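You operate a simulated robot arm through the tools that you are given. There is no shell and no other tool.

You run a simulated robot arm. Do the job below in one go: nothing can be reset, and whatever is moved stays where it is left.

Task
Shut the kettle door and tighten its three thumbscrews evenly.
Fine: bring all close before any comes tight.
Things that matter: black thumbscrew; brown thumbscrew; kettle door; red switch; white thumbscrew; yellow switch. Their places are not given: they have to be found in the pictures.

It is judged by the outcome, as a careful person would: the job done as asked, and still so three seconds after it is handed in. It fails if anything else is knocked over, pushed out of place, dropped, spilled or broken.

Robot
A 6-joint arm with a three-finger gripper, fixed in place. Base frame: the origin is at the foot of the arm, x ahead of it, y to its left, z up. Lengths are in m, angles in rad, forces in N, time in s.
Its first joint turns from -2.897 to 2.897 rad. Payload 4.89 kg.
Tool frame: the origin (TCP) lies between the finger pads and is the grasp point; the fingertips stand 0.03 m ahead of it; z points along the fingers, y is the line along which they close. Largest opening 0.164 m; the body of the gripper starts 0.125 m behind the TCP.
Orientation is that of the tool frame in the base frame, as a unit quaternion [w, x, y, z]. With the fingers straight down and closing along the base's y, the tool's x points along the base's -x, its y along +y and its z along -z.

Tools
- The arm moves only by the tool arm_command. Its argument "targets" is a list of rows, each a list of 6 numbers: the shift along the tool's x, y, z in m, then the turn, a rotation vector about the tool's x, y, z in rad. In form: [[x, y, z, rx, ry, rz], ...]. A call has 1 to 20 rows; each row shifts and turns the commanded pose from where the row before left it, along the tool's axes as they then stand. "gripper" is the gripper command, from -1 (shut) to 1 (fully open), values between in proportion, set as the call begins (left out, the last holds). Rows are played at 5 a second. More than 0.05 m and 0.15 rad between two rows, or a gripper value outside its range, and nothing of the call is played. Where a pose cannot be reached the arm comes as near as it can. A force on the tool above 40 N (or 10 N above the force at the start of the call, whichever is more), or a blocked arm, ends the call early, and 0.2 s more pass. Each finger travels about 0.108 m/s and halts on what it meets, pressing with about 24 N; the grip force reading is that of the motor and also rises with nothing between the fingers. The clock runs only during rows and for 0.2 s after the last one: add rows that do not move to give the fingers time. It gives the time, the measured TCP pose, the force on the tool (base axes), the opening and the grip force at its end, in the units of the frame above (readings bear some noise), with the torque about the TCP (base axes, N m) and any sound that the robot's microphone picked up.
- Cameras (640 x 400 px; columns grow to the right, rows downward): "scene" is fixed at [0.2191, 0.6498, 1.7529]; the picture's right is [-0.51, -0.86, 0.00], its down [-0.59, 0.35, -0.73] and it looks along [0.63, -0.37, -0.69] (base axes); focal length 320 px, centre (320, 200). "wrist" rides on the gripper at [0.076, -0.002, -0.152] in the tool frame; the picture's right is [0.02, 1.00, 0.00], its down [-0.88, 0.02, -0.47] and it looks along [-0.47, 0.01, 0.88] (tool axes); focal length 247 px, centre (320, 200).
- get_image(camera): a new picture of that camera. The clock stands still meanwhile.
- lift_body(by): slides the trunk up (or, below 0, down) by that many m; the arm rides with it, the base frame stays. It gives what a move gives, with no picture.
- probe_pixels(camera, pixels): for up to 12 pixels [column, row] of the newest picture of that camera ("zoom" is the newest enlarged one), the place [x, y, z] in the base frame of the surface seen there, good to about 0.003 m. The clock stands still meanwhile.
- zoom(camera, box): a new picture of the part [left, top, right, bottom] of that camera's present view, enlarged. The clock stands still meanwhile.
- close_job(): hands the job in; it is judged then, once.

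Leave the gripper open and the arm clear of the work at the hand-in unless told otherwise.

The tools are called after "Request:" as a command line: name --pt "numbers of a row" for each row, then --argument value for the rest, lists and objects as JSON in quotes. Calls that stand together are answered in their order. arm_command: Moves the arm, as the interface text tells. Its arguments: {"type":"object","properties":{"targets":{"type":"array"},"gripper":{"type":"number"}},"required":["targets"]} The other tools are called the same way: lift_body (by) slides the trunk up or down; get_image (camera) takes a picture; probe_pixels (camera, pixels) gives the place of the surface under pixels of a picture; zoom (camera, box) takes an enlarged picture of a part of a camera's view; close_job () hands the job in.

At the start:

```text
time: 0.0
eef_pos: [0.5561, 0.2091, 1.4747]
orientation: [0.0, 0.001, 1.0, 0.0]
ft_force: [-0.5, -0.5, -0.4]
moment: [0.03, -0.02, 0.0]
grip_width: 0.164
gripper_force: 0.1
trunk travel left (down, up): [-0.175, 0.215]
```

scene: 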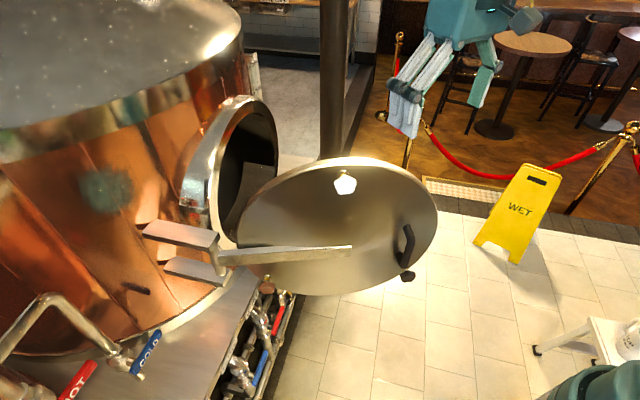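
wrist: 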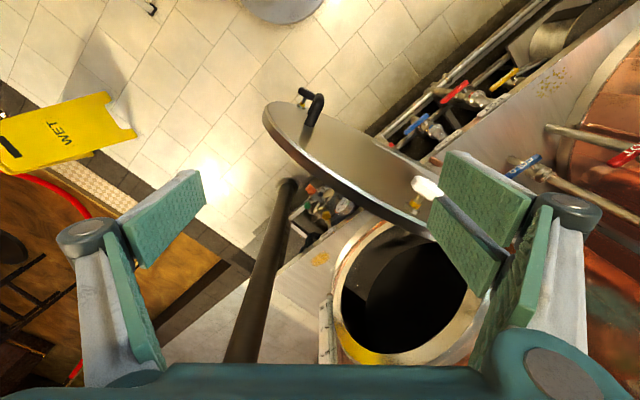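

I see a copper kettle with an open round door on a hinge and a white knob at about (345,183) in the scene picture. I'll take fresh pictures and enlarge the door area to find the thumbscrews and the switches.

Request:
zoom --camera "scene" --box '[120, 60, 460, 310]'

Request:
zoom --camera "wrist" --box '[220, 60, 640, 380]'

```text
1.60 times, centred on (290, 185) of scene
```

zoom: 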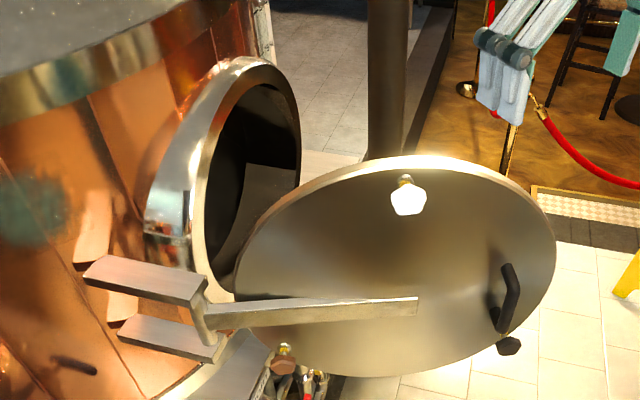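

```text
1.25 times, centred on (430, 220) of wrist
```

zoom: 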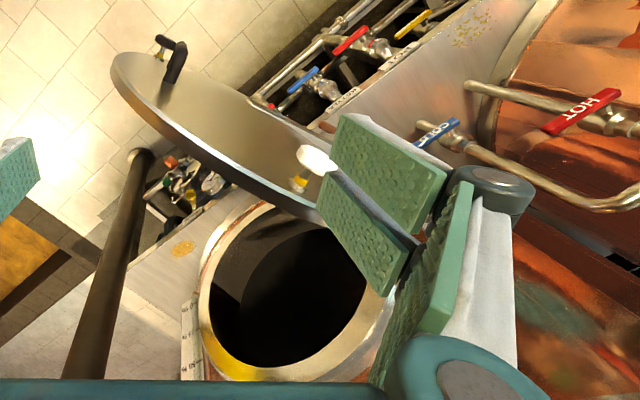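

The white thumbscrew shows at (345,183), the black at (408,277), the brown at about (267,287), all near the door rim. The black handle is at (405,245). I'll probe these along with the door face, door rim, hinge and opening.

Request:
get_image --camera "scene"

Request:
probe_pixels --camera "scene" --pixels '[[345, 185], [408, 277], [267, 287], [410, 235], [404, 262], [340, 158], [436, 215], [330, 293], [300, 210], [370, 270], [380, 200], [240, 230]]'

Request:
probe_pixels --camera "scene" --pixels '[[340, 248], [250, 258], [220, 258], [180, 235], [190, 270], [255, 97], [276, 140], [222, 165], [232, 215], [210, 200], [250, 150], [195, 180]]'

```text
taken
```

scene: 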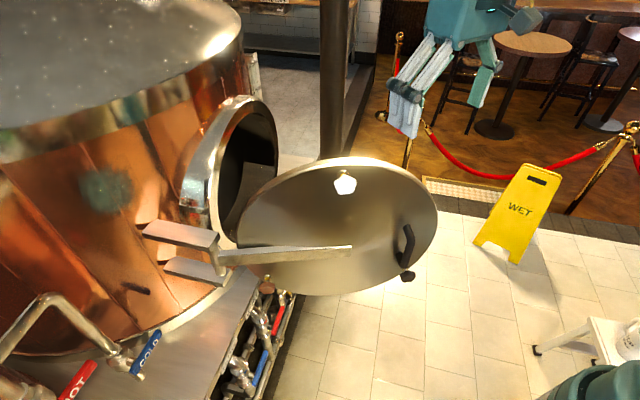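

```text
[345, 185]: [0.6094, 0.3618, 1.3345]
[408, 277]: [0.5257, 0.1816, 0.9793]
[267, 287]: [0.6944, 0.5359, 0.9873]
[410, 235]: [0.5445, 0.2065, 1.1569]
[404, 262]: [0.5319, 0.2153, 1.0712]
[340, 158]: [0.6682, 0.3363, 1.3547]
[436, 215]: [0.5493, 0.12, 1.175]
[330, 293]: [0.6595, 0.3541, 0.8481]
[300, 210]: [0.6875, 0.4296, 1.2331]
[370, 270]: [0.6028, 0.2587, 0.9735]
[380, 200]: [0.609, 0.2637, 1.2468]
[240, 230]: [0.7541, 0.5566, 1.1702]
```

```text
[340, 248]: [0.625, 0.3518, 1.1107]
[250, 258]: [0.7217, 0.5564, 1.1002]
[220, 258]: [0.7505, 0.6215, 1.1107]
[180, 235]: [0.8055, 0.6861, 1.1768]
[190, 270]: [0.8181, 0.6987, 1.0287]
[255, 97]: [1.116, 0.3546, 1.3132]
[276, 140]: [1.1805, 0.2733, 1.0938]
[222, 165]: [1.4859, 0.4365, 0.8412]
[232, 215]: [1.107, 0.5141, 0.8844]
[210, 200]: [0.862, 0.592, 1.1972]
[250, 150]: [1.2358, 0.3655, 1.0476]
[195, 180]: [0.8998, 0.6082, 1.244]
```

The door is a disc of about 0.25 m radius, standing about 70° open on a vertical hinge near (0.755, 0.625). Its outer face carries the white, black and brown thumbscrews. The kettle mouth faces roughly (-0.7, -0.7). Next I'll look closely at each thumbscrew, the pipe area where the switches may be, and the mouth.

Request:
zoom --camera "scene" --box '[310, 150, 390, 200]'

Request:
zoom --camera "scene" --box '[370, 220, 450, 290]'

Request:
zoom --camera "scene" --box '[200, 260, 320, 400]'

Request:
zoom --camera "scene" --box '[170, 80, 300, 260]'

Request:
zoom --camera "wrist" --box '[280, 160, 380, 230]'

Request:
zoom --camera "wrist" --box '[380, 20, 560, 150]'

```text
8.00 times, centred on (350, 175) of scene
```

zoom: 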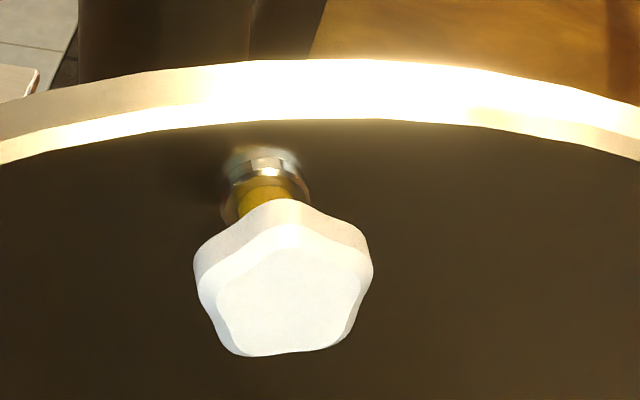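

```text
5.71 times, centred on (410, 255) of scene
```

zoom: 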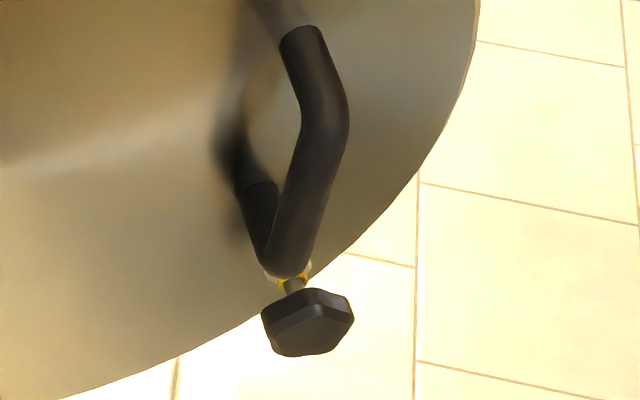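

```text
2.86 times, centred on (260, 330) of scene
```

zoom: 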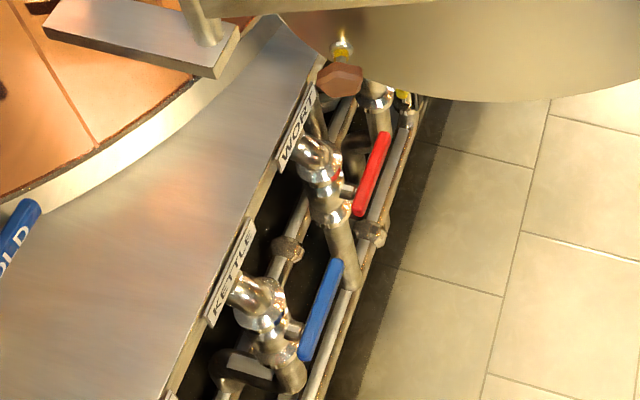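

```text
2.22 times, centred on (235, 170) of scene
```

zoom: 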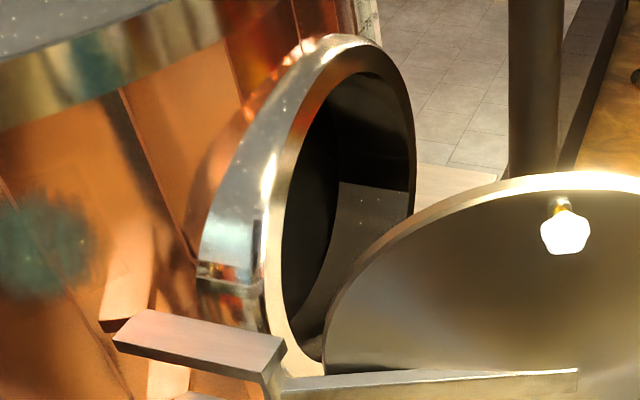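

```text
5.71 times, centred on (330, 195) of wrist
```

zoom: 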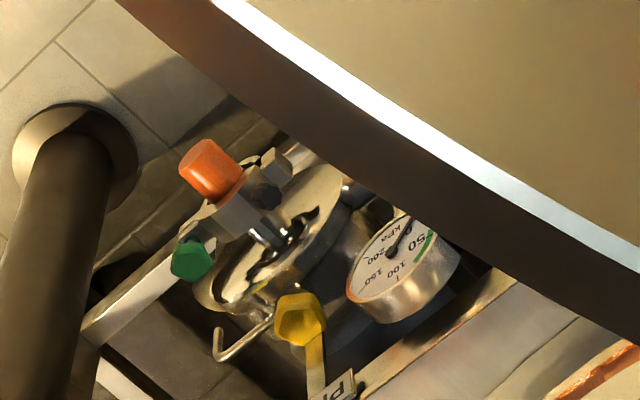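

```text
3.08 times, centred on (470, 85) of wrist
```

zoom: 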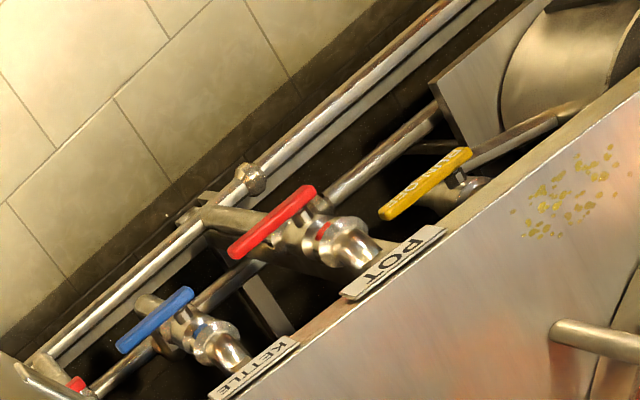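

The thumbscrews are plastic star knobs on threaded shafts. I haven't found the red and yellow switches; a white plate at about (327,330) in the wrist picture, beside the mouth, may carry them. I'll zoom in there and on the kettle's left part.

Request:
zoom --camera "wrist" --box '[300, 280, 380, 370]'

Request:
zoom --camera "scene" --box '[235, 40, 295, 110]'

Request:
zoom --camera "scene" --box '[0, 250, 200, 400]'

Request:
zoom --camera "scene" --box '[500, 280, 640, 400]'

```text
4.44 times, centred on (340, 325) of wrist
```

zoom: 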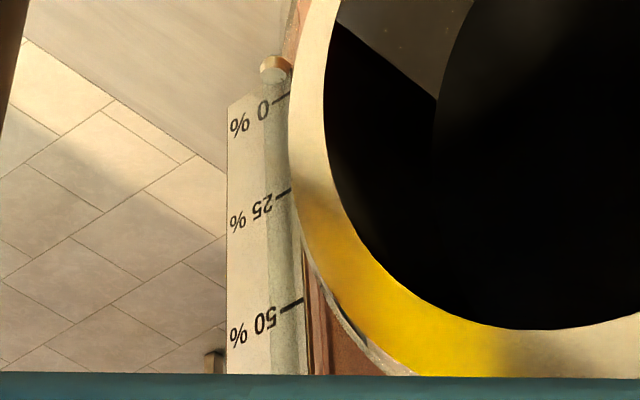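

```text
5.71 times, centred on (265, 75) of scene
```

zoom: 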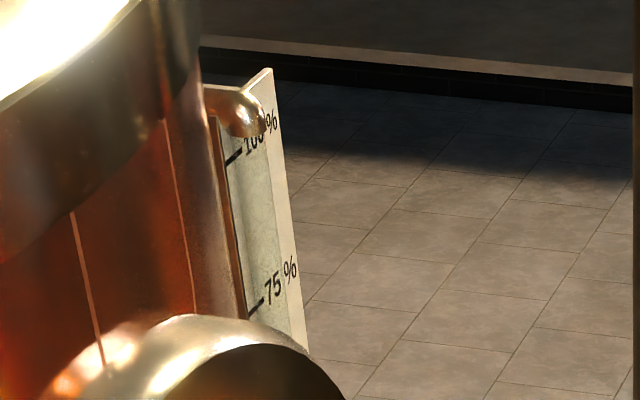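

```text
2.67 times, centred on (100, 325) of scene
```

zoom: 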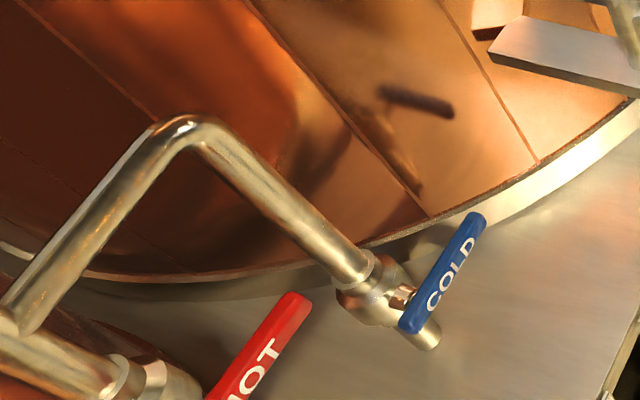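

```text
3.33 times, centred on (570, 340) of scene
```

zoom: 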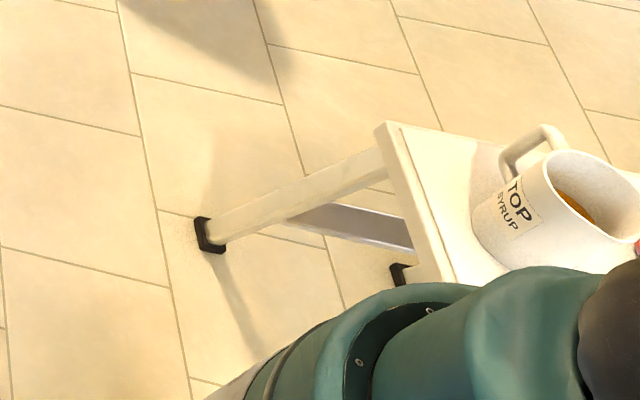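

A table with a syrup cup stands at the right, about (600,340) in the scene picture. I'll probe it, the floor and the robot's own body so I know what to keep clear of.

Request:
get_image --camera "scene"

Request:
probe_pixels --camera "scene" --pixels '[[400, 340], [600, 325], [630, 340], [636, 325], [600, 385], [570, 395], [630, 380], [445, 30], [405, 95], [485, 85], [540, 350], [470, 10]]'

Request:
get_image --camera "wrist"

Request:
probe_pixels --camera "wrist" --pixels '[[427, 187], [316, 100], [304, 92], [268, 110], [300, 130], [345, 270], [380, 360], [470, 290], [334, 360], [288, 185], [235, 350], [440, 230]]'

```text
taken
```

scene: 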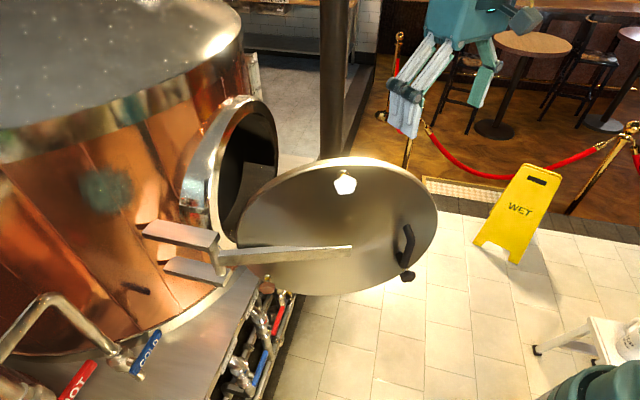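

```text
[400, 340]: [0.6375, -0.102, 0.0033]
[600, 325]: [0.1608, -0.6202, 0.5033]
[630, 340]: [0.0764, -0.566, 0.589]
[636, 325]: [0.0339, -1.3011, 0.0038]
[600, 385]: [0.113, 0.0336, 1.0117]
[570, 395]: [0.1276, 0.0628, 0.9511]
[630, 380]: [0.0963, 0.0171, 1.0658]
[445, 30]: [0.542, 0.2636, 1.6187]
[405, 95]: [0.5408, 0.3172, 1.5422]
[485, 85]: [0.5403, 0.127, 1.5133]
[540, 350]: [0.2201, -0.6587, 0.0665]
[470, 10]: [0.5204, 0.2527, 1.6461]
```

```text
taken
```

wrist: 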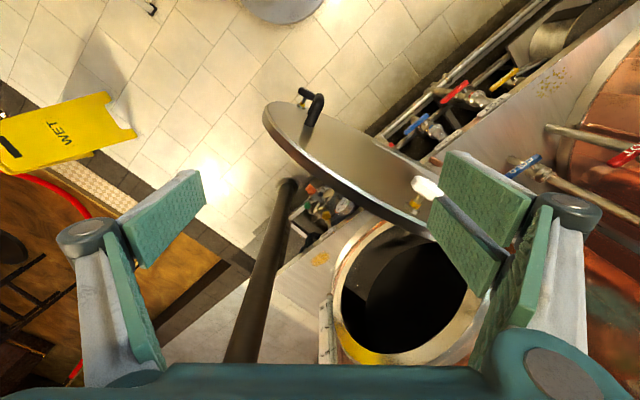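

```text
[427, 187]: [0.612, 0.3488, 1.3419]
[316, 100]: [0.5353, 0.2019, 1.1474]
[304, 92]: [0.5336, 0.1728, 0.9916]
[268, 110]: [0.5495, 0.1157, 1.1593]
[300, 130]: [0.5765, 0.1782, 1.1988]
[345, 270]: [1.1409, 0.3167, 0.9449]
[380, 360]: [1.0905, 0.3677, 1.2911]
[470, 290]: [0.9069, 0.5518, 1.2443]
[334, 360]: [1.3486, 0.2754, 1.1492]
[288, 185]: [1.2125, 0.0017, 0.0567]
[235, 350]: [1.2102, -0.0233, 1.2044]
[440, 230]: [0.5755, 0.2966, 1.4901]
```

Floor is at z≈0, the table top at z≈0.5 near (0.16,-0.62), and the shoulder around (0.1,0.03,1.0). Next I want the exact plane of the mouth rim and of the door, so I'll enlarge the mouth and probe its front ring.

Request:
zoom --camera "scene" --box '[170, 80, 300, 260]'

Request:
probe_pixels --camera "zoom" --pixels '[[300, 372], [273, 300], [272, 240], [285, 175], [312, 105], [340, 65], [375, 55], [400, 90], [412, 150], [411, 205], [240, 250], [225, 300]]'

Request:
zoom --camera "scene" --box '[140, 200, 280, 300]'

Request:
probe_pixels --camera "zoom" --pixels '[[340, 170], [355, 240], [370, 280], [340, 310], [150, 140], [60, 110], [200, 310], [420, 250], [560, 230], [380, 370], [300, 160], [350, 200]]'

```text
2.22 times, centred on (235, 170) of scene
```

zoom: 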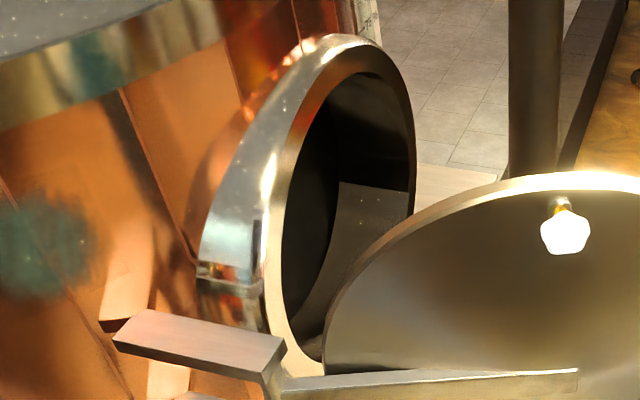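

```text
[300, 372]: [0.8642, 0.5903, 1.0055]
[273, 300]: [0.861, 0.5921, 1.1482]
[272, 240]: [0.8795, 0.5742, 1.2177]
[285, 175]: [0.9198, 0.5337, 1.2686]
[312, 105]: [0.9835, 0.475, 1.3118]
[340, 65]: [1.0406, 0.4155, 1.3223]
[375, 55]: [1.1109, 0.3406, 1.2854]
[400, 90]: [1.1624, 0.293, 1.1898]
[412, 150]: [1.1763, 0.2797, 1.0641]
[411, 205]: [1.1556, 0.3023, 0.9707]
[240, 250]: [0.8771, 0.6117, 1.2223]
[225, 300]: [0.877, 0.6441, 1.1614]
```

```text
4.00 times, centred on (210, 250) of scene
```

zoom: 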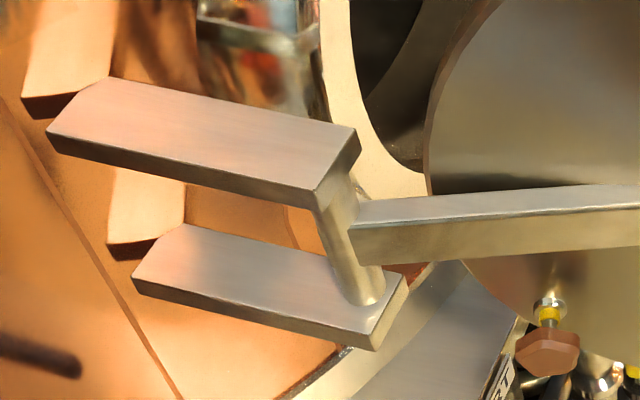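

```text
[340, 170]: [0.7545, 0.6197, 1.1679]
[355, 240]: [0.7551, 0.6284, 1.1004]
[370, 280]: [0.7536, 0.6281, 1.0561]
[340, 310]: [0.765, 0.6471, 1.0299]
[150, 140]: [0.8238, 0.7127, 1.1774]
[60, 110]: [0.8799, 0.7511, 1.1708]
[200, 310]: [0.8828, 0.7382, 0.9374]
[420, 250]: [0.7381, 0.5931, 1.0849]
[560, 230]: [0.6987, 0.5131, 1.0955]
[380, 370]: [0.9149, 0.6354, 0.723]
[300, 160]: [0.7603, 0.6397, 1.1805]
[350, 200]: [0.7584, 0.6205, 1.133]
```

Measurements so far, with n=(0.707,0.707) pointing inwards:
- The rim ring lies in the plane x+y≈1.455, centred near (1.018,0.437,1.10).
- The hinge pin is near (0.767,0.624).
- The door now points along about -116° and must swing to -45°.
- The knobs sit about 0.227 m from the door centre and stand about 0.037 m off the face.

Plan: with the fingers shut and pointing down, go down beside the outer face between the white knob and the handle, then push the door along its arc. First I shut the fingers and back off to about (0.47,0.26), still high.

Request:
arm_command --pt "0.02 0.01 0 0 0 0" --pt "0.03 0.02 0 0 0 0" --pt "0.035 0.02 0 0 0 0" --pt "0 0 0 0 0 0" --pt "0 0 0 0 0 0" --gripper -1

Request:
get_image --camera "wrist"

Request:
get_image --camera "scene"

```text
time: 1.2
eef_pos: [0.4694, 0.2594, 1.4752]
orientation: [0.0, 0.001, 1.0, 0.001]
ft_force: [0.0, -0.1, 0.4]
moment: [-0.05, -0.12, -0.02]
grip_width: 0.0002
gripper_force: 24.1
trunk travel left (down, up): [-0.175, 0.215]
```

```text
taken
```

wrist: 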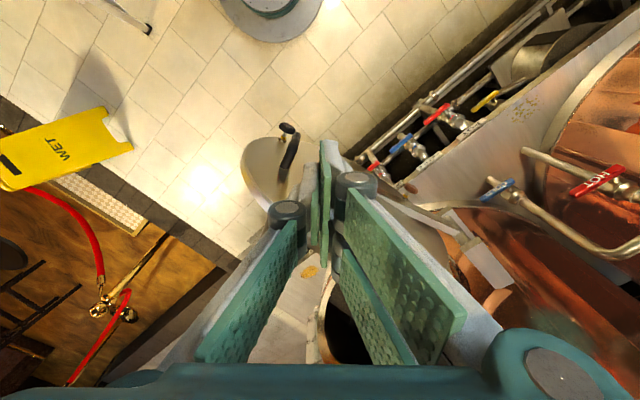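

```text
taken
```

scene: 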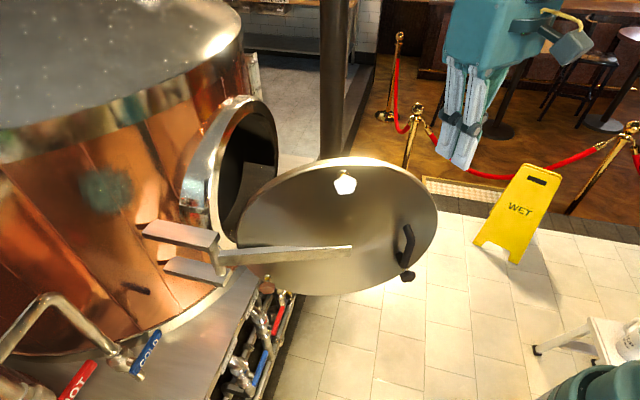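

The fingers are shut, the move was accurate and no force shows. Next I lower straight down 0.26 m beside the outer face, keeping about 0.1 m off it.

Request:
arm_command --pt "0 0 0.04 0 0 0" --pt "0 0 0.045 0 0 0" --pt "0 0 0.045 0 0 0" --pt "0 0 0.045 0 0 0" --pt "0 0 0.045 0 0 0" --pt "0 0 0.04 0 0 0"

Request:
get_image --camera "wrist"

Request:
get_image --camera "scene"

```text
time: 2.6
eef_pos: [0.4692, 0.259, 1.2143]
orientation: [-0.001, 0.0, 1.0, 0.001]
ft_force: [-0.6, 0.1, -0.9]
moment: [0.07, -0.04, 0.01]
grip_width: 0.0
gripper_force: 23.7
trunk travel left (down, up): [-0.175, 0.215]
```

```text
taken
```

wrist: 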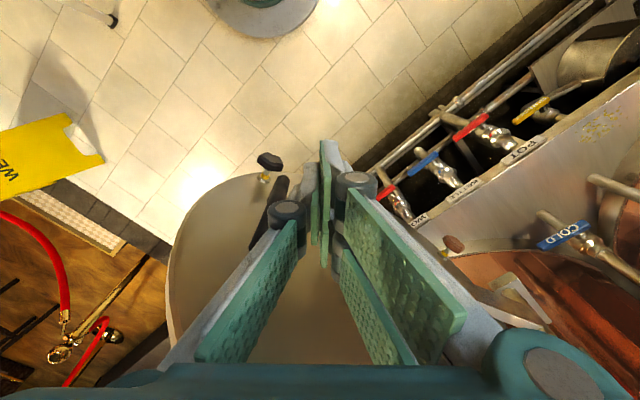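

```text
taken
```

scene: 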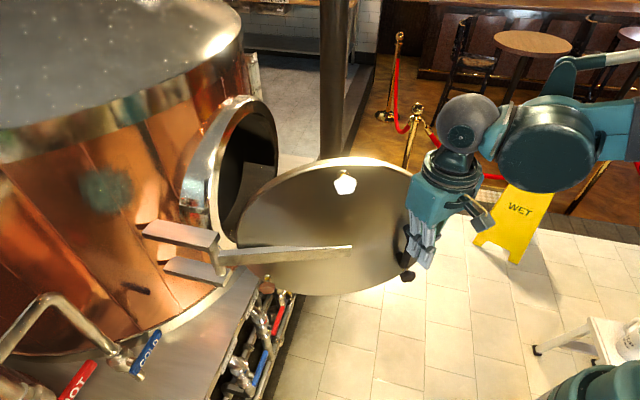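

The tips are beside the door with the handle close by. I'll raise to z=1.25 so the palm clears the white knob (top at z≈1.35), then close up to about 0.02 m from the face at 0.42 m from the hinge.

Request:
arm_command --pt "-0.02 -0.003 -0.018 0 0 0" --pt "-0.025 -0.003 -0.018 0 0 0" --pt "-0.025 -0.003 0 0 0 0" --pt "-0.015 -0.001 0 0 0 0"

Request:
get_image --camera "scene"

Request:
get_image --camera "wrist"

```text
time: 3.6
eef_pos: [0.555, 0.2495, 1.2519]
orientation: [0.0, -0.001, 1.0, 0.0]
ft_force: [-0.6, 0.0, -0.1]
moment: [-0.03, -0.01, 0.01]
grip_width: 0.0
gripper_force: 24.0
trunk travel left (down, up): [-0.175, 0.215]
```

```text
taken
```

scene: 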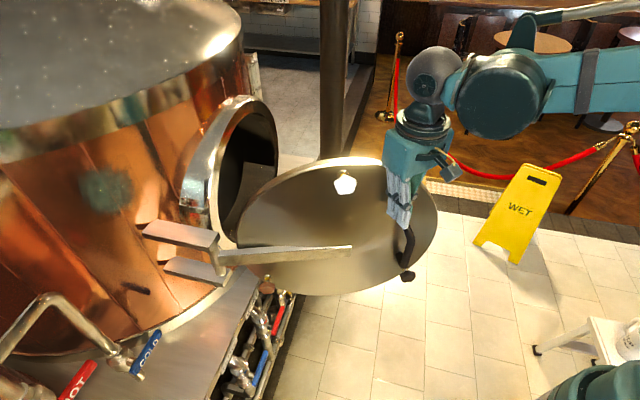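

```text
taken
```

wrist: 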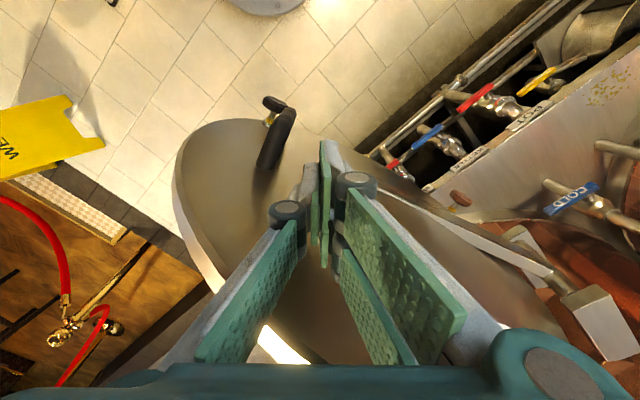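

The fingers are just off the face, clear of the handle and the white knob. Next I push gently along the arc from -116° to about -100°.

Request:
arm_command --pt "-0.012 -0.0007 0 0 0 0" --pt "-0.0127 -0.0007 0 0 0 0" --pt "-0.0127 -0.0058 0 0 0 0" --pt "-0.0127 -0.0058 0 0 0 0" --pt "-0.01365 -0.00525 0 0 0 0" --pt "-0.01365 -0.00525 0 0 0 0" --pt "-0.014 -0.00415 0 0 0 0" --pt "-0.014 -0.00415 0 0 0 0" --pt "-0.01435 -0.0032 0 0 0 0" --pt "-0.01435 -0.0032 0 0 0 0"

Request:
get_image --camera "scene"

Request:
get_image --camera "wrist"

```text
time: 5.8
eef_pos: [0.688, 0.2099, 1.2506]
orientation: [0.0, 0.0, 1.0, 0.0]
ft_force: [-0.8, -0.3, 0.5]
moment: [0.01, -0.12, 0.01]
grip_width: 0.0
gripper_force: 23.9
trunk travel left (down, up): [-0.175, 0.215]
```

```text
taken
```

scene: 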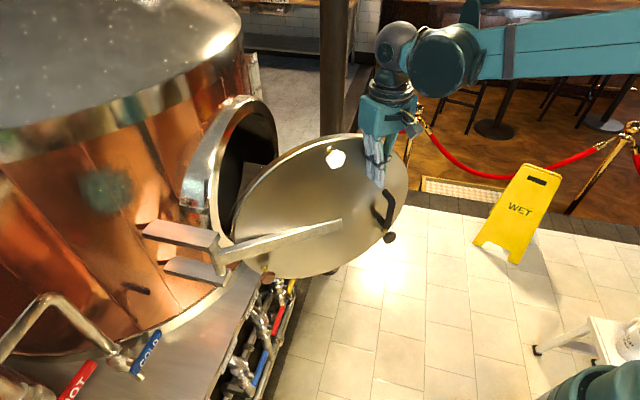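

```text
taken
```

wrist: 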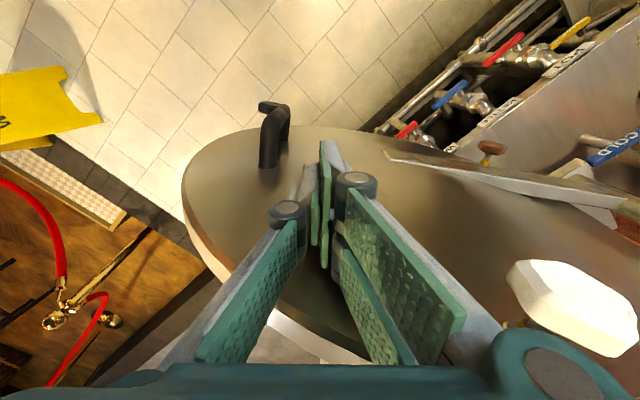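

The door swings easily with under 1 N. I'll keep pushing along the arc to about -76°.

Request:
arm_command --pt "-0.01445 -0.00225 0 0 0 0" --pt "-0.01445 -0.00225 0 0 0 0" --pt "-0.0146 -0.00115 0 0 0 0" --pt "-0.0146 -0.00115 0 0 0 0" --pt "-0.0147 -0.0002 0 0 0 0" --pt "-0.0147 -0.0002 0 0 0 0" --pt "-0.0146 0.00085 0 0 0 0" --pt "-0.0146 0.00085 0 0 0 0" --pt "-0.01455 0.00185 0 0 0 0" --pt "-0.01455 0.00185 0 0 0 0" --pt "-0.01435 0.0029 0 0 0 0" --pt "-0.01435 0.0029 0 0 0 0"

Request:
get_image --camera "scene"

Request:
get_image --camera "wrist"

```text
time: 8.4
eef_pos: [0.8638, 0.2152, 1.2507]
orientation: [-0.001, 0.0, 1.0, 0.0]
ft_force: [-0.7, -0.7, 0.3]
moment: [0.0, -0.05, -0.03]
grip_width: 0.0
gripper_force: 23.4
trunk travel left (down, up): [-0.175, 0.215]
```

```text
taken
```

scene: 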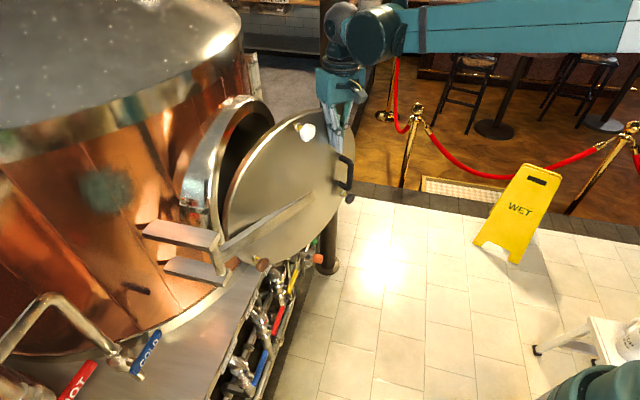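

```text
taken
```

wrist: 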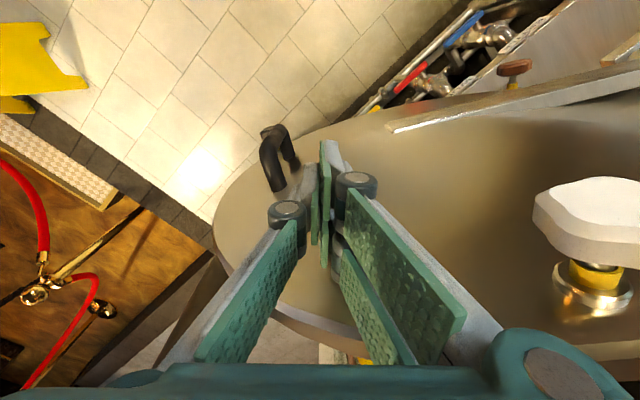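

The door is now about 30° from shut, and a tool-down pose is nearing its reach limit. I'll back off about 0.12 m and tilt the tool up to point horizontally forward, which I also need for the knobs.

Request:
arm_command --pt "0.03 -0.005 0 0 0 0" --pt "0.045 -0.01 0 0 0 0" --pt "0.045 -0.015 0 0 0 0" --pt "0 0 0 0 -0.14 0" --pt "0 0 0 0 -0.14 0" --pt "0 0 0 0 -0.14 0" --pt "0 0 0 0 -0.14 0" --pt "0 0 0 0 -0.14 0" --pt "0 0 0 0 -0.14 0" --pt "0 0 0 0 -0.14 0" --pt "0 0 0 0 -0.14 0" --pt "0 0 0 0 -0.14 0" --pt "0 0 0 0 -0.14 0" --pt "0 0 0 0 -0.14 0" --pt "0 0 0 0 -0.0308 0"

Request:
get_image --camera "scene"

Request:
get_image --camera "wrist"

```text
time: 11.6
eef_pos: [0.7422, 0.1857, 1.2516]
orientation: [0.707, 0.0, 0.708, 0.0]
ft_force: [-0.2, 0.5, 0.0]
moment: [0.03, 0.03, -0.01]
grip_width: 0.0
gripper_force: 23.7
trunk travel left (down, up): [-0.175, 0.215]
```

```text
taken
```

scene: 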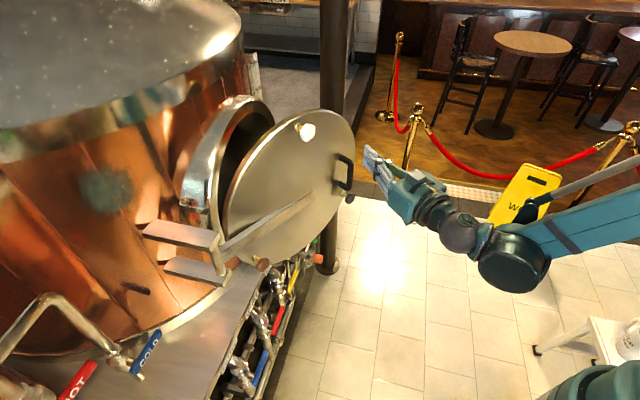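

```text
taken
```

wrist: 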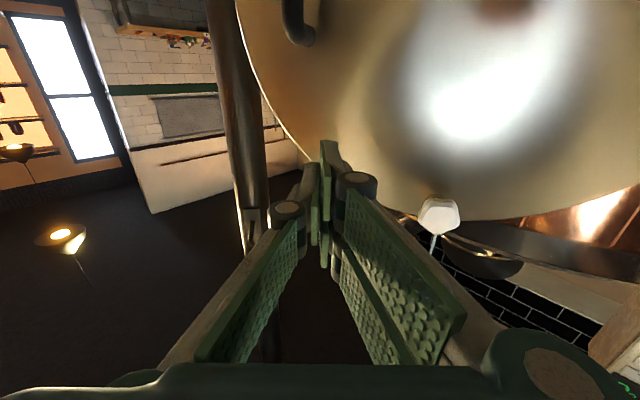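

The tool points horizontally along +x with no force. I'll probe the door's present angle before pushing on it.

Request:
probe_pixels --camera "scene" --pixels '[[270, 170], [320, 160], [310, 210], [250, 230], [306, 131], [262, 264], [350, 198], [340, 170], [348, 160], [345, 190], [285, 215], [300, 240]]'

```text
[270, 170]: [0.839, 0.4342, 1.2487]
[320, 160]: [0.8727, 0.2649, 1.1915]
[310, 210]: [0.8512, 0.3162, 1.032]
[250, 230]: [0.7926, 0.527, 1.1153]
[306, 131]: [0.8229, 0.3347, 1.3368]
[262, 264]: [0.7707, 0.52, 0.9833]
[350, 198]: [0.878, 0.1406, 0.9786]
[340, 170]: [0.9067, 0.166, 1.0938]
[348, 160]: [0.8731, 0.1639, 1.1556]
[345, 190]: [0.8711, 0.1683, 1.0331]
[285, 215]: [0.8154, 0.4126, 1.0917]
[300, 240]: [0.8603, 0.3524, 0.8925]
```

The door stands at about -75°, face near (0.868,0.283) at 0.36 m from the hinge. I'll move the tips to 0.03 m from that spot at z=1.22 and yaw 15° to point square at the face.

Request:
arm_command --pt "0.0105 0.0273 0.0226 0 0 0" --pt "0.0105 0.0273 0.0226 0 0 0" --pt "0.0105 0.0273 0.0226 0 0 0" --pt "0 0 0 -0.131 0 0" --pt "0 0 0 -0.131 0 0"

Request:
get_image --camera "scene"

Request:
get_image --camera "wrist"

```text
time: 12.8
eef_pos: [0.8112, 0.2678, 1.2184]
orientation: [0.701, -0.093, 0.701, 0.092]
ft_force: [0.4, 2.4, -0.3]
moment: [0.06, -0.08, -0.27]
grip_width: 0.0
gripper_force: 24.0
trunk travel left (down, up): [-0.175, 0.215]
```

```text
taken
```

scene: 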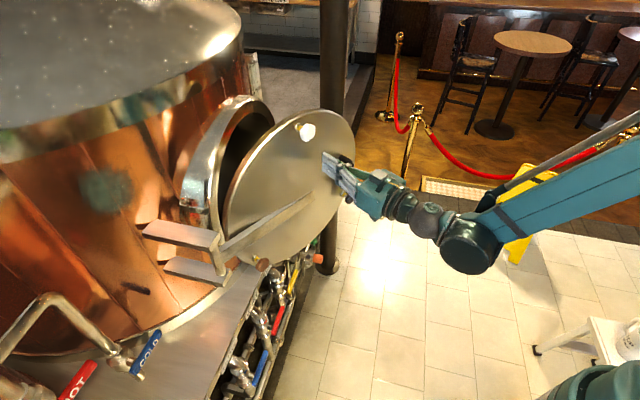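

```text
taken
```

wrist: 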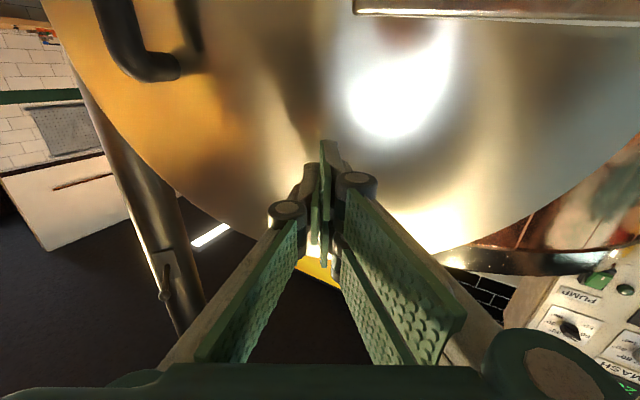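

A control panel ("PUMP", "MASH") shows at the lower right of the wrist picture, around (600,310). I'll zoom in on it, since the switches may be there.

Request:
zoom --camera "wrist" --box '[500, 240, 640, 400]'

Request:
probe_pixels --camera "wrist" --pixels '[[600, 280], [570, 325], [625, 345], [580, 295], [170, 270], [150, 60], [430, 10], [240, 120], [400, 180]]'

```text
2.50 times, centred on (570, 320) of wrist
```

zoom: 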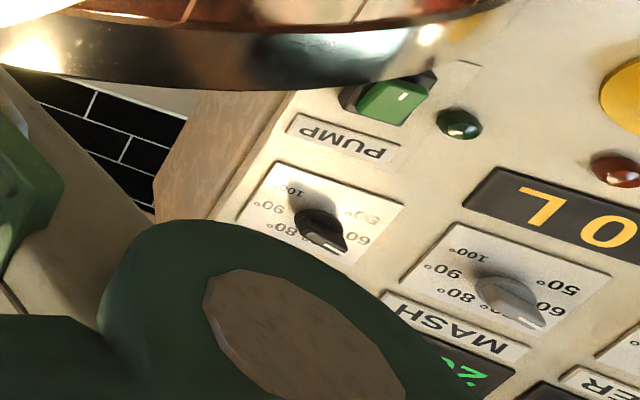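

```text
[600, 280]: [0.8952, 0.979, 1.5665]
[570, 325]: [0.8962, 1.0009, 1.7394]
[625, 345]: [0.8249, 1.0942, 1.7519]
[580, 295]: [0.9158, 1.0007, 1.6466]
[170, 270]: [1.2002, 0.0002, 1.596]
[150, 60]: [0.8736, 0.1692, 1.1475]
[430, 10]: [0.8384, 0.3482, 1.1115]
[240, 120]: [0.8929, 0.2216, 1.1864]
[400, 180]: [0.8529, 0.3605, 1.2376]
```

The panel is far away, at y≈1.0 and z≈1.6, well clear of this work. Next I touch the door face and push it slowly along the arc for about 26°.

Request:
arm_command --pt "0 0 0.013 0 0 0" --pt "0 0 0.013 0 0 0" --pt "0 -0.0004 0.0126 -0.0349 0 0" --pt "0 -0.0004 0.0126 -0.0349 0 0" --pt "0 -0.0004 0.0126 -0.0349 0 0" --pt "0 -0.0004 0.0126 -0.0349 0 0" --pt "0 -0.0004 0.0126 -0.0349 0 0" --pt "0 -0.0004 0.0126 -0.0349 0 0" --pt "0 -0.0004 0.0126 -0.0349 0 0" --pt "0 -0.0004 0.0126 -0.0349 0 0" --pt "0 -0.0004 0.0126 -0.0349 0 0" --pt "0 -0.0004 0.0126 -0.0349 0 0" --pt "0 -0.0004 0.0126 -0.0349 0 0" --pt "0 -0.0004 0.0126 -0.0349 0 0" --pt "0 -0.0004 0.0126 -0.0349 0 0"

Request:
get_image --camera "scene"

Request:
get_image --camera "wrist"

```text
time: 16.0
eef_pos: [0.9838, 0.3435, 1.2189]
orientation: [0.662, -0.248, 0.663, 0.247]
ft_force: [-0.4, 0.3, 0.6]
moment: [-0.04, 0.1, 0.0]
grip_width: 0.0
gripper_force: 24.4
trunk travel left (down, up): [-0.175, 0.215]
```

```text
taken
```

scene: 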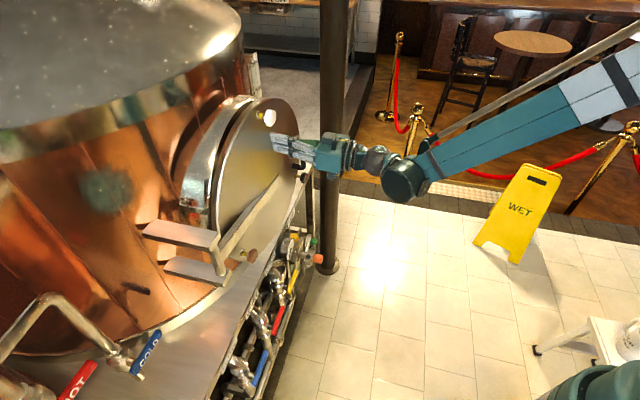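

```text
taken
```

wrist: 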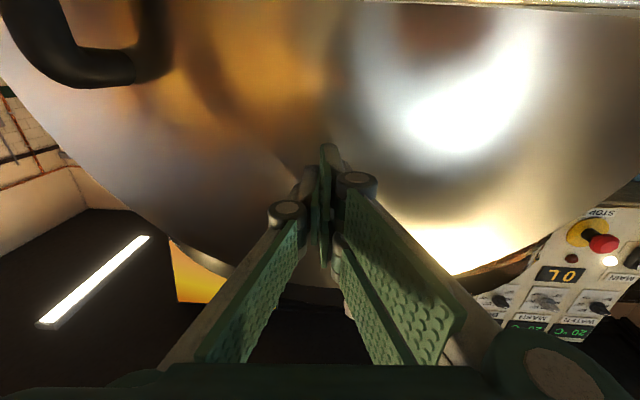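

The door is nearly shut, about 4° left, and the force is still zero. On the panel I also see a red stop knob at about (603,243), far off. I'll continue in 1° steps.

Request:
arm_command --pt "0 -0.0002 0.0063 -0.01745 0 0" --pt "0 -0.0002 0.0063 -0.01745 0 0" --pt "0 -0.0002 0.0063 -0.01745 0 0" --pt "0 -0.0002 0.0063 -0.01745 0 0"

Request:
get_image --camera "scene"

Request:
zoom --camera "scene" --box '[180, 80, 320, 280]'

```text
time: 17.0
eef_pos: [1.0014, 0.3601, 1.2187]
orientation: [0.653, -0.27, 0.653, 0.27]
ft_force: [-0.3, 1.0, -0.3]
moment: [-0.03, 0.02, -0.04]
grip_width: 0.0002
gripper_force: 24.1
trunk travel left (down, up): [-0.175, 0.215]
```

```text
taken
```

scene: 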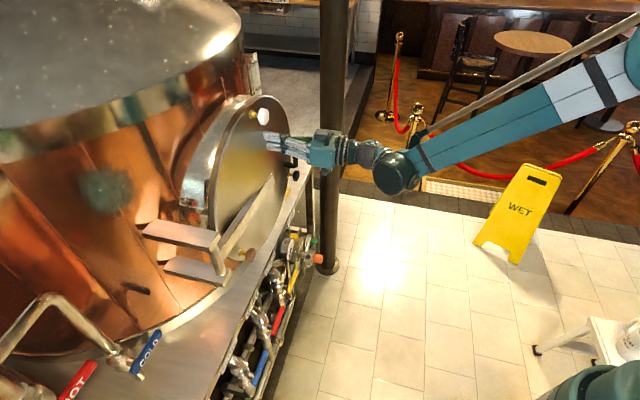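

```text
2.00 times, centred on (250, 180) of scene
```

zoom: 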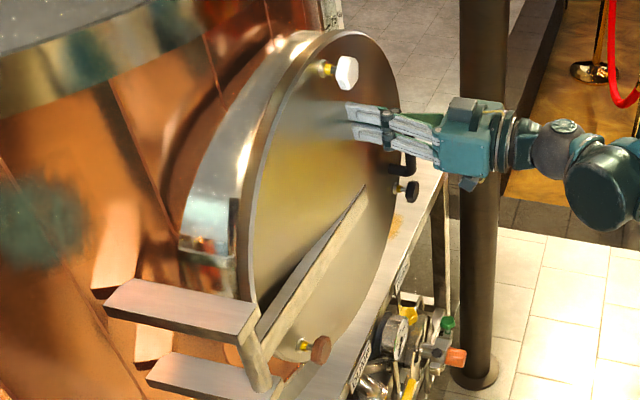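

The yaw is 45° and the door looks almost flush, but I feel only 1 N. I'll press on in small 3 mm steps until it stops.

Request:
arm_command --pt "0 0 0.003 0 0 0" --pt "0 0 0.003 0 0 0" --pt "0 0 0 0 0 0"

Request:
zoom --camera "scene" --box '[190, 90, 260, 240]'

```text
time: 17.8
eef_pos: [1.0077, 0.3638, 1.2195]
orientation: [0.653, -0.27, 0.654, 0.27]
ft_force: [-0.4, 0.2, -0.3]
moment: [0.03, 0.0, 0.0]
grip_width: 0.0
gripper_force: 24.4
trunk travel left (down, up): [-0.175, 0.215]
```

```text
2.67 times, centred on (225, 165) of scene
```

zoom: 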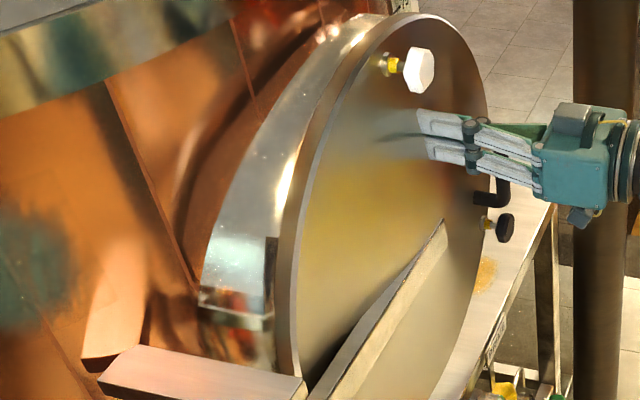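

No resistance yet. I'll keep pressing in 3 mm steps and watch the force.

Request:
arm_command --pt "0 0 0.003 0 0 0" --pt "0 0 0.003 0 0 0" --pt "0 0 0.003 0 0 0" --pt "0 0 0 0 0 0"

Request:
zoom --camera "scene" --box '[190, 90, 260, 240]'

Request:
probe_pixels --camera "zoom" --pixels '[[340, 150], [330, 250], [430, 180], [400, 330], [380, 110], [280, 300], [310, 130], [422, 70], [505, 228], [395, 40]]'

```text
time: 18.8
eef_pos: [1.0137, 0.3697, 1.2174]
orientation: [0.653, -0.271, 0.653, 0.271]
ft_force: [0.4, -0.4, 0.1]
moment: [0.01, 0.0, 0.02]
grip_width: 0.0002
gripper_force: 23.7
trunk travel left (down, up): [-0.175, 0.215]
```

```text
2.67 times, centred on (225, 165) of scene
```

zoom: 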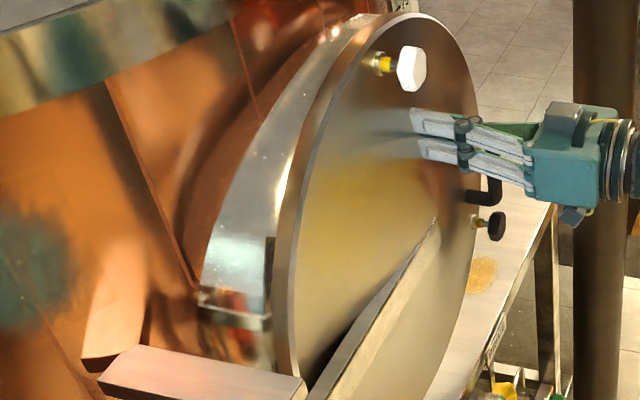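

```text
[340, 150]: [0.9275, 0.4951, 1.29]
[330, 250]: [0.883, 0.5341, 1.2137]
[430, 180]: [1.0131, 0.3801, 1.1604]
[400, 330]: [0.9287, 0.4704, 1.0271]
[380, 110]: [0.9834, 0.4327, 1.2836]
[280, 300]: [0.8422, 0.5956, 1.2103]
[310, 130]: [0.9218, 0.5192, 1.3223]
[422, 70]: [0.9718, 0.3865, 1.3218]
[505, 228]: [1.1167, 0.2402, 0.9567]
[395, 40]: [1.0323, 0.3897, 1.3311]
```

The face now reads x+y≈1.42, nearly parallel to the rim, with no stop felt. I'll press 2 mm at a time until the force rises.

Request:
arm_command --pt "0 0 0.002 0 0 0" --pt "0 0 0.002 0 0 0" --pt "0 0 0.002 0 0 0" --pt "0 0 0.002 0 0 0" --pt "0 0 0 0 0 0"

Request:
zoom --camera "scene" --box '[190, 90, 260, 240]'

```text
time: 19.5
eef_pos: [1.0141, 0.3717, 1.2189]
orientation: [0.654, -0.27, 0.654, 0.27]
ft_force: [-10.0, -8.7, 1.6]
moment: [0.07, -0.07, 0.02]
grip_width: 0.006
gripper_force: 44.9
trunk travel left (down, up): [-0.175, 0.215]
stopped in row 3: the force on the tool passed its limit at 47 N (the readings are from after the stop); the commanded pose is now the measured one
```

```text
2.67 times, centred on (225, 165) of scene
```

zoom: 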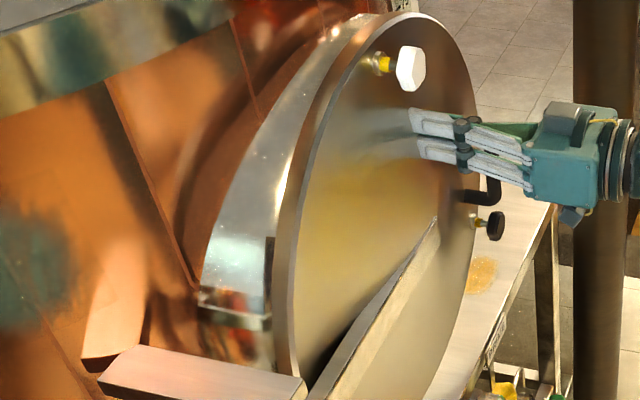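

The force passed 40 N: the door is against the rim. I'll back off 0.12 m along the tool axis and look whether it stays shut.

Request:
arm_command --pt "0 0 -0.01 0 0 0" --pt "0 0 -0.02 0 0 0" --pt "0 0 -0.03 0 0 0" --pt "0 0 -0.03 0 0 0" --pt "0 0 -0.03 0 0 0" --pt "0 0 0 0 0 0"

Request:
get_image --camera "wrist"

Request:
get_image --camera "scene"

Request:
zoom --camera "scene" --box '[190, 90, 320, 280]'

```text
time: 20.9
eef_pos: [0.9296, 0.2863, 1.2169]
orientation: [0.653, -0.27, 0.653, 0.27]
ft_force: [0.1, 0.1, -0.6]
moment: [-0.02, 0.03, -0.02]
grip_width: 0.0
gripper_force: 44.8
trunk travel left (down, up): [-0.175, 0.215]
```

```text
taken
```

wrist: 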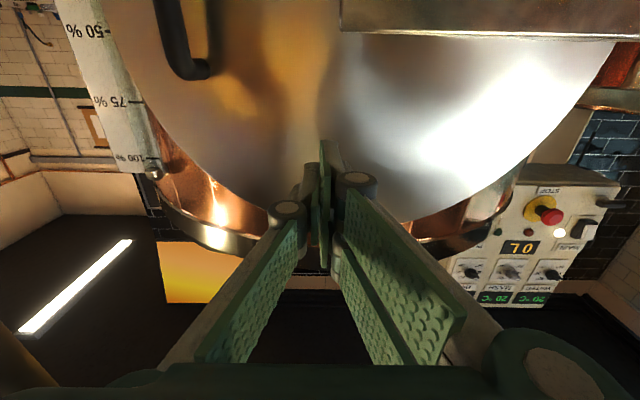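

```text
taken
```

scene: 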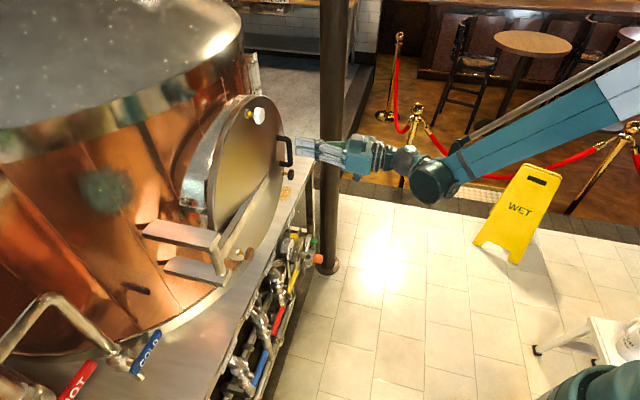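

```text
2.11 times, centred on (255, 185) of scene
```

zoom: 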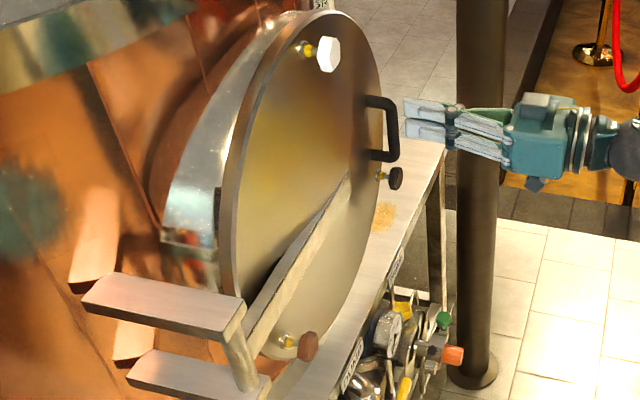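

The door stays shut. Next I enlarge each knob and probe its face, sides, shaft and the door face beside it for exact positions and gaps.

Request:
zoom --camera "scene" --box '[236, 95, 284, 131]'

Request:
probe_pixels --camera "zoom" --pixels '[[320, 200], [250, 230], [250, 130], [310, 140], [340, 250], [290, 280], [150, 230], [190, 250], [120, 300], [350, 330]]'

Request:
zoom --camera "scene" --box '[268, 155, 316, 191]'

Request:
probe_pixels --camera "zoom" --pixels '[[320, 250], [290, 250], [350, 250], [320, 210], [320, 290], [240, 260], [180, 250], [250, 100]]'

Request:
zoom --camera "scene" --box '[220, 235, 268, 271]'

Request:
probe_pixels --camera "zoom" --pixels '[[400, 250], [350, 250], [430, 240], [380, 200], [390, 300], [250, 260], [200, 260], [150, 300]]'

```text
11.11 times, centred on (260, 113) of scene
```

zoom: 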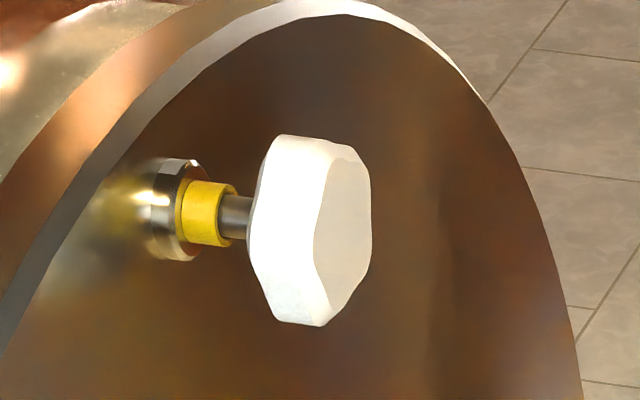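

```text
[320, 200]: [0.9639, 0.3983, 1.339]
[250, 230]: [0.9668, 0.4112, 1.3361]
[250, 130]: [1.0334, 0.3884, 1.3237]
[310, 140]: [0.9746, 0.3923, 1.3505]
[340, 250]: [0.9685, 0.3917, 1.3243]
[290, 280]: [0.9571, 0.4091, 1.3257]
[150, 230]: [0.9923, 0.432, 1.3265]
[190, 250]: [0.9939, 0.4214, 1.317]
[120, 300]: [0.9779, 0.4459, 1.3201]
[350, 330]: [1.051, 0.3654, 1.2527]
```

```text
11.11 times, centred on (292, 173) of scene
```

zoom: 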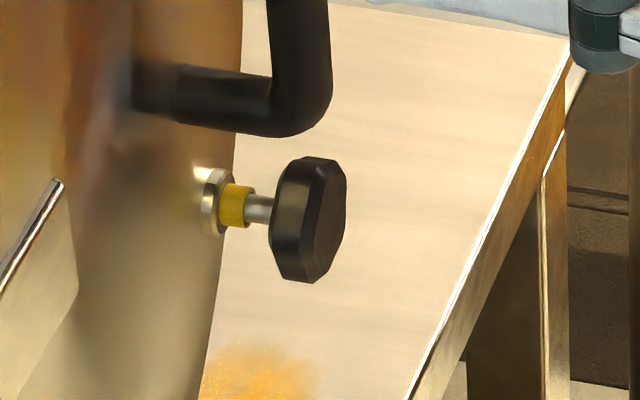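

```text
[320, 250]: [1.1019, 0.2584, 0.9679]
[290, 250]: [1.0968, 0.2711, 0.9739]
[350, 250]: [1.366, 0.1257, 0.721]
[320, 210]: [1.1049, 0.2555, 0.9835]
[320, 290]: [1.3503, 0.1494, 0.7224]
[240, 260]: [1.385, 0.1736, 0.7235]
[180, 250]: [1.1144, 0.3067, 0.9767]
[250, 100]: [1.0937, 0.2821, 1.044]
```

```text
11.11 times, centred on (244, 253) of scene
```

zoom: 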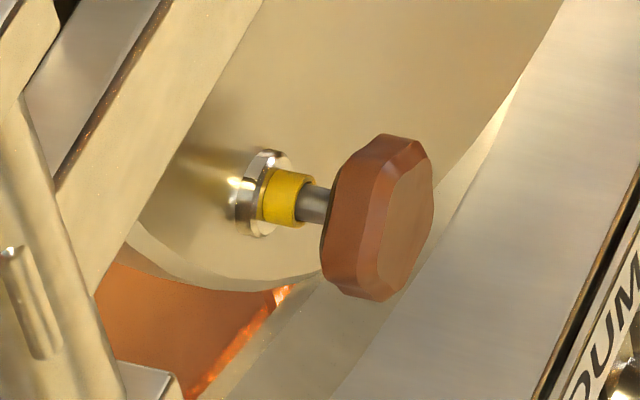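

```text
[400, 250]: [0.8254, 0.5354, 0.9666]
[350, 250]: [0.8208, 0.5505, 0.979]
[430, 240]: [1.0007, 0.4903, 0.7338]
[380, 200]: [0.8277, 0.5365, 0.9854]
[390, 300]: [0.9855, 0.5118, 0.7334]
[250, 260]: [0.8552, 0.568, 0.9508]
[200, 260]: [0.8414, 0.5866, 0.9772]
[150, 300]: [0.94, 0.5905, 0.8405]
```

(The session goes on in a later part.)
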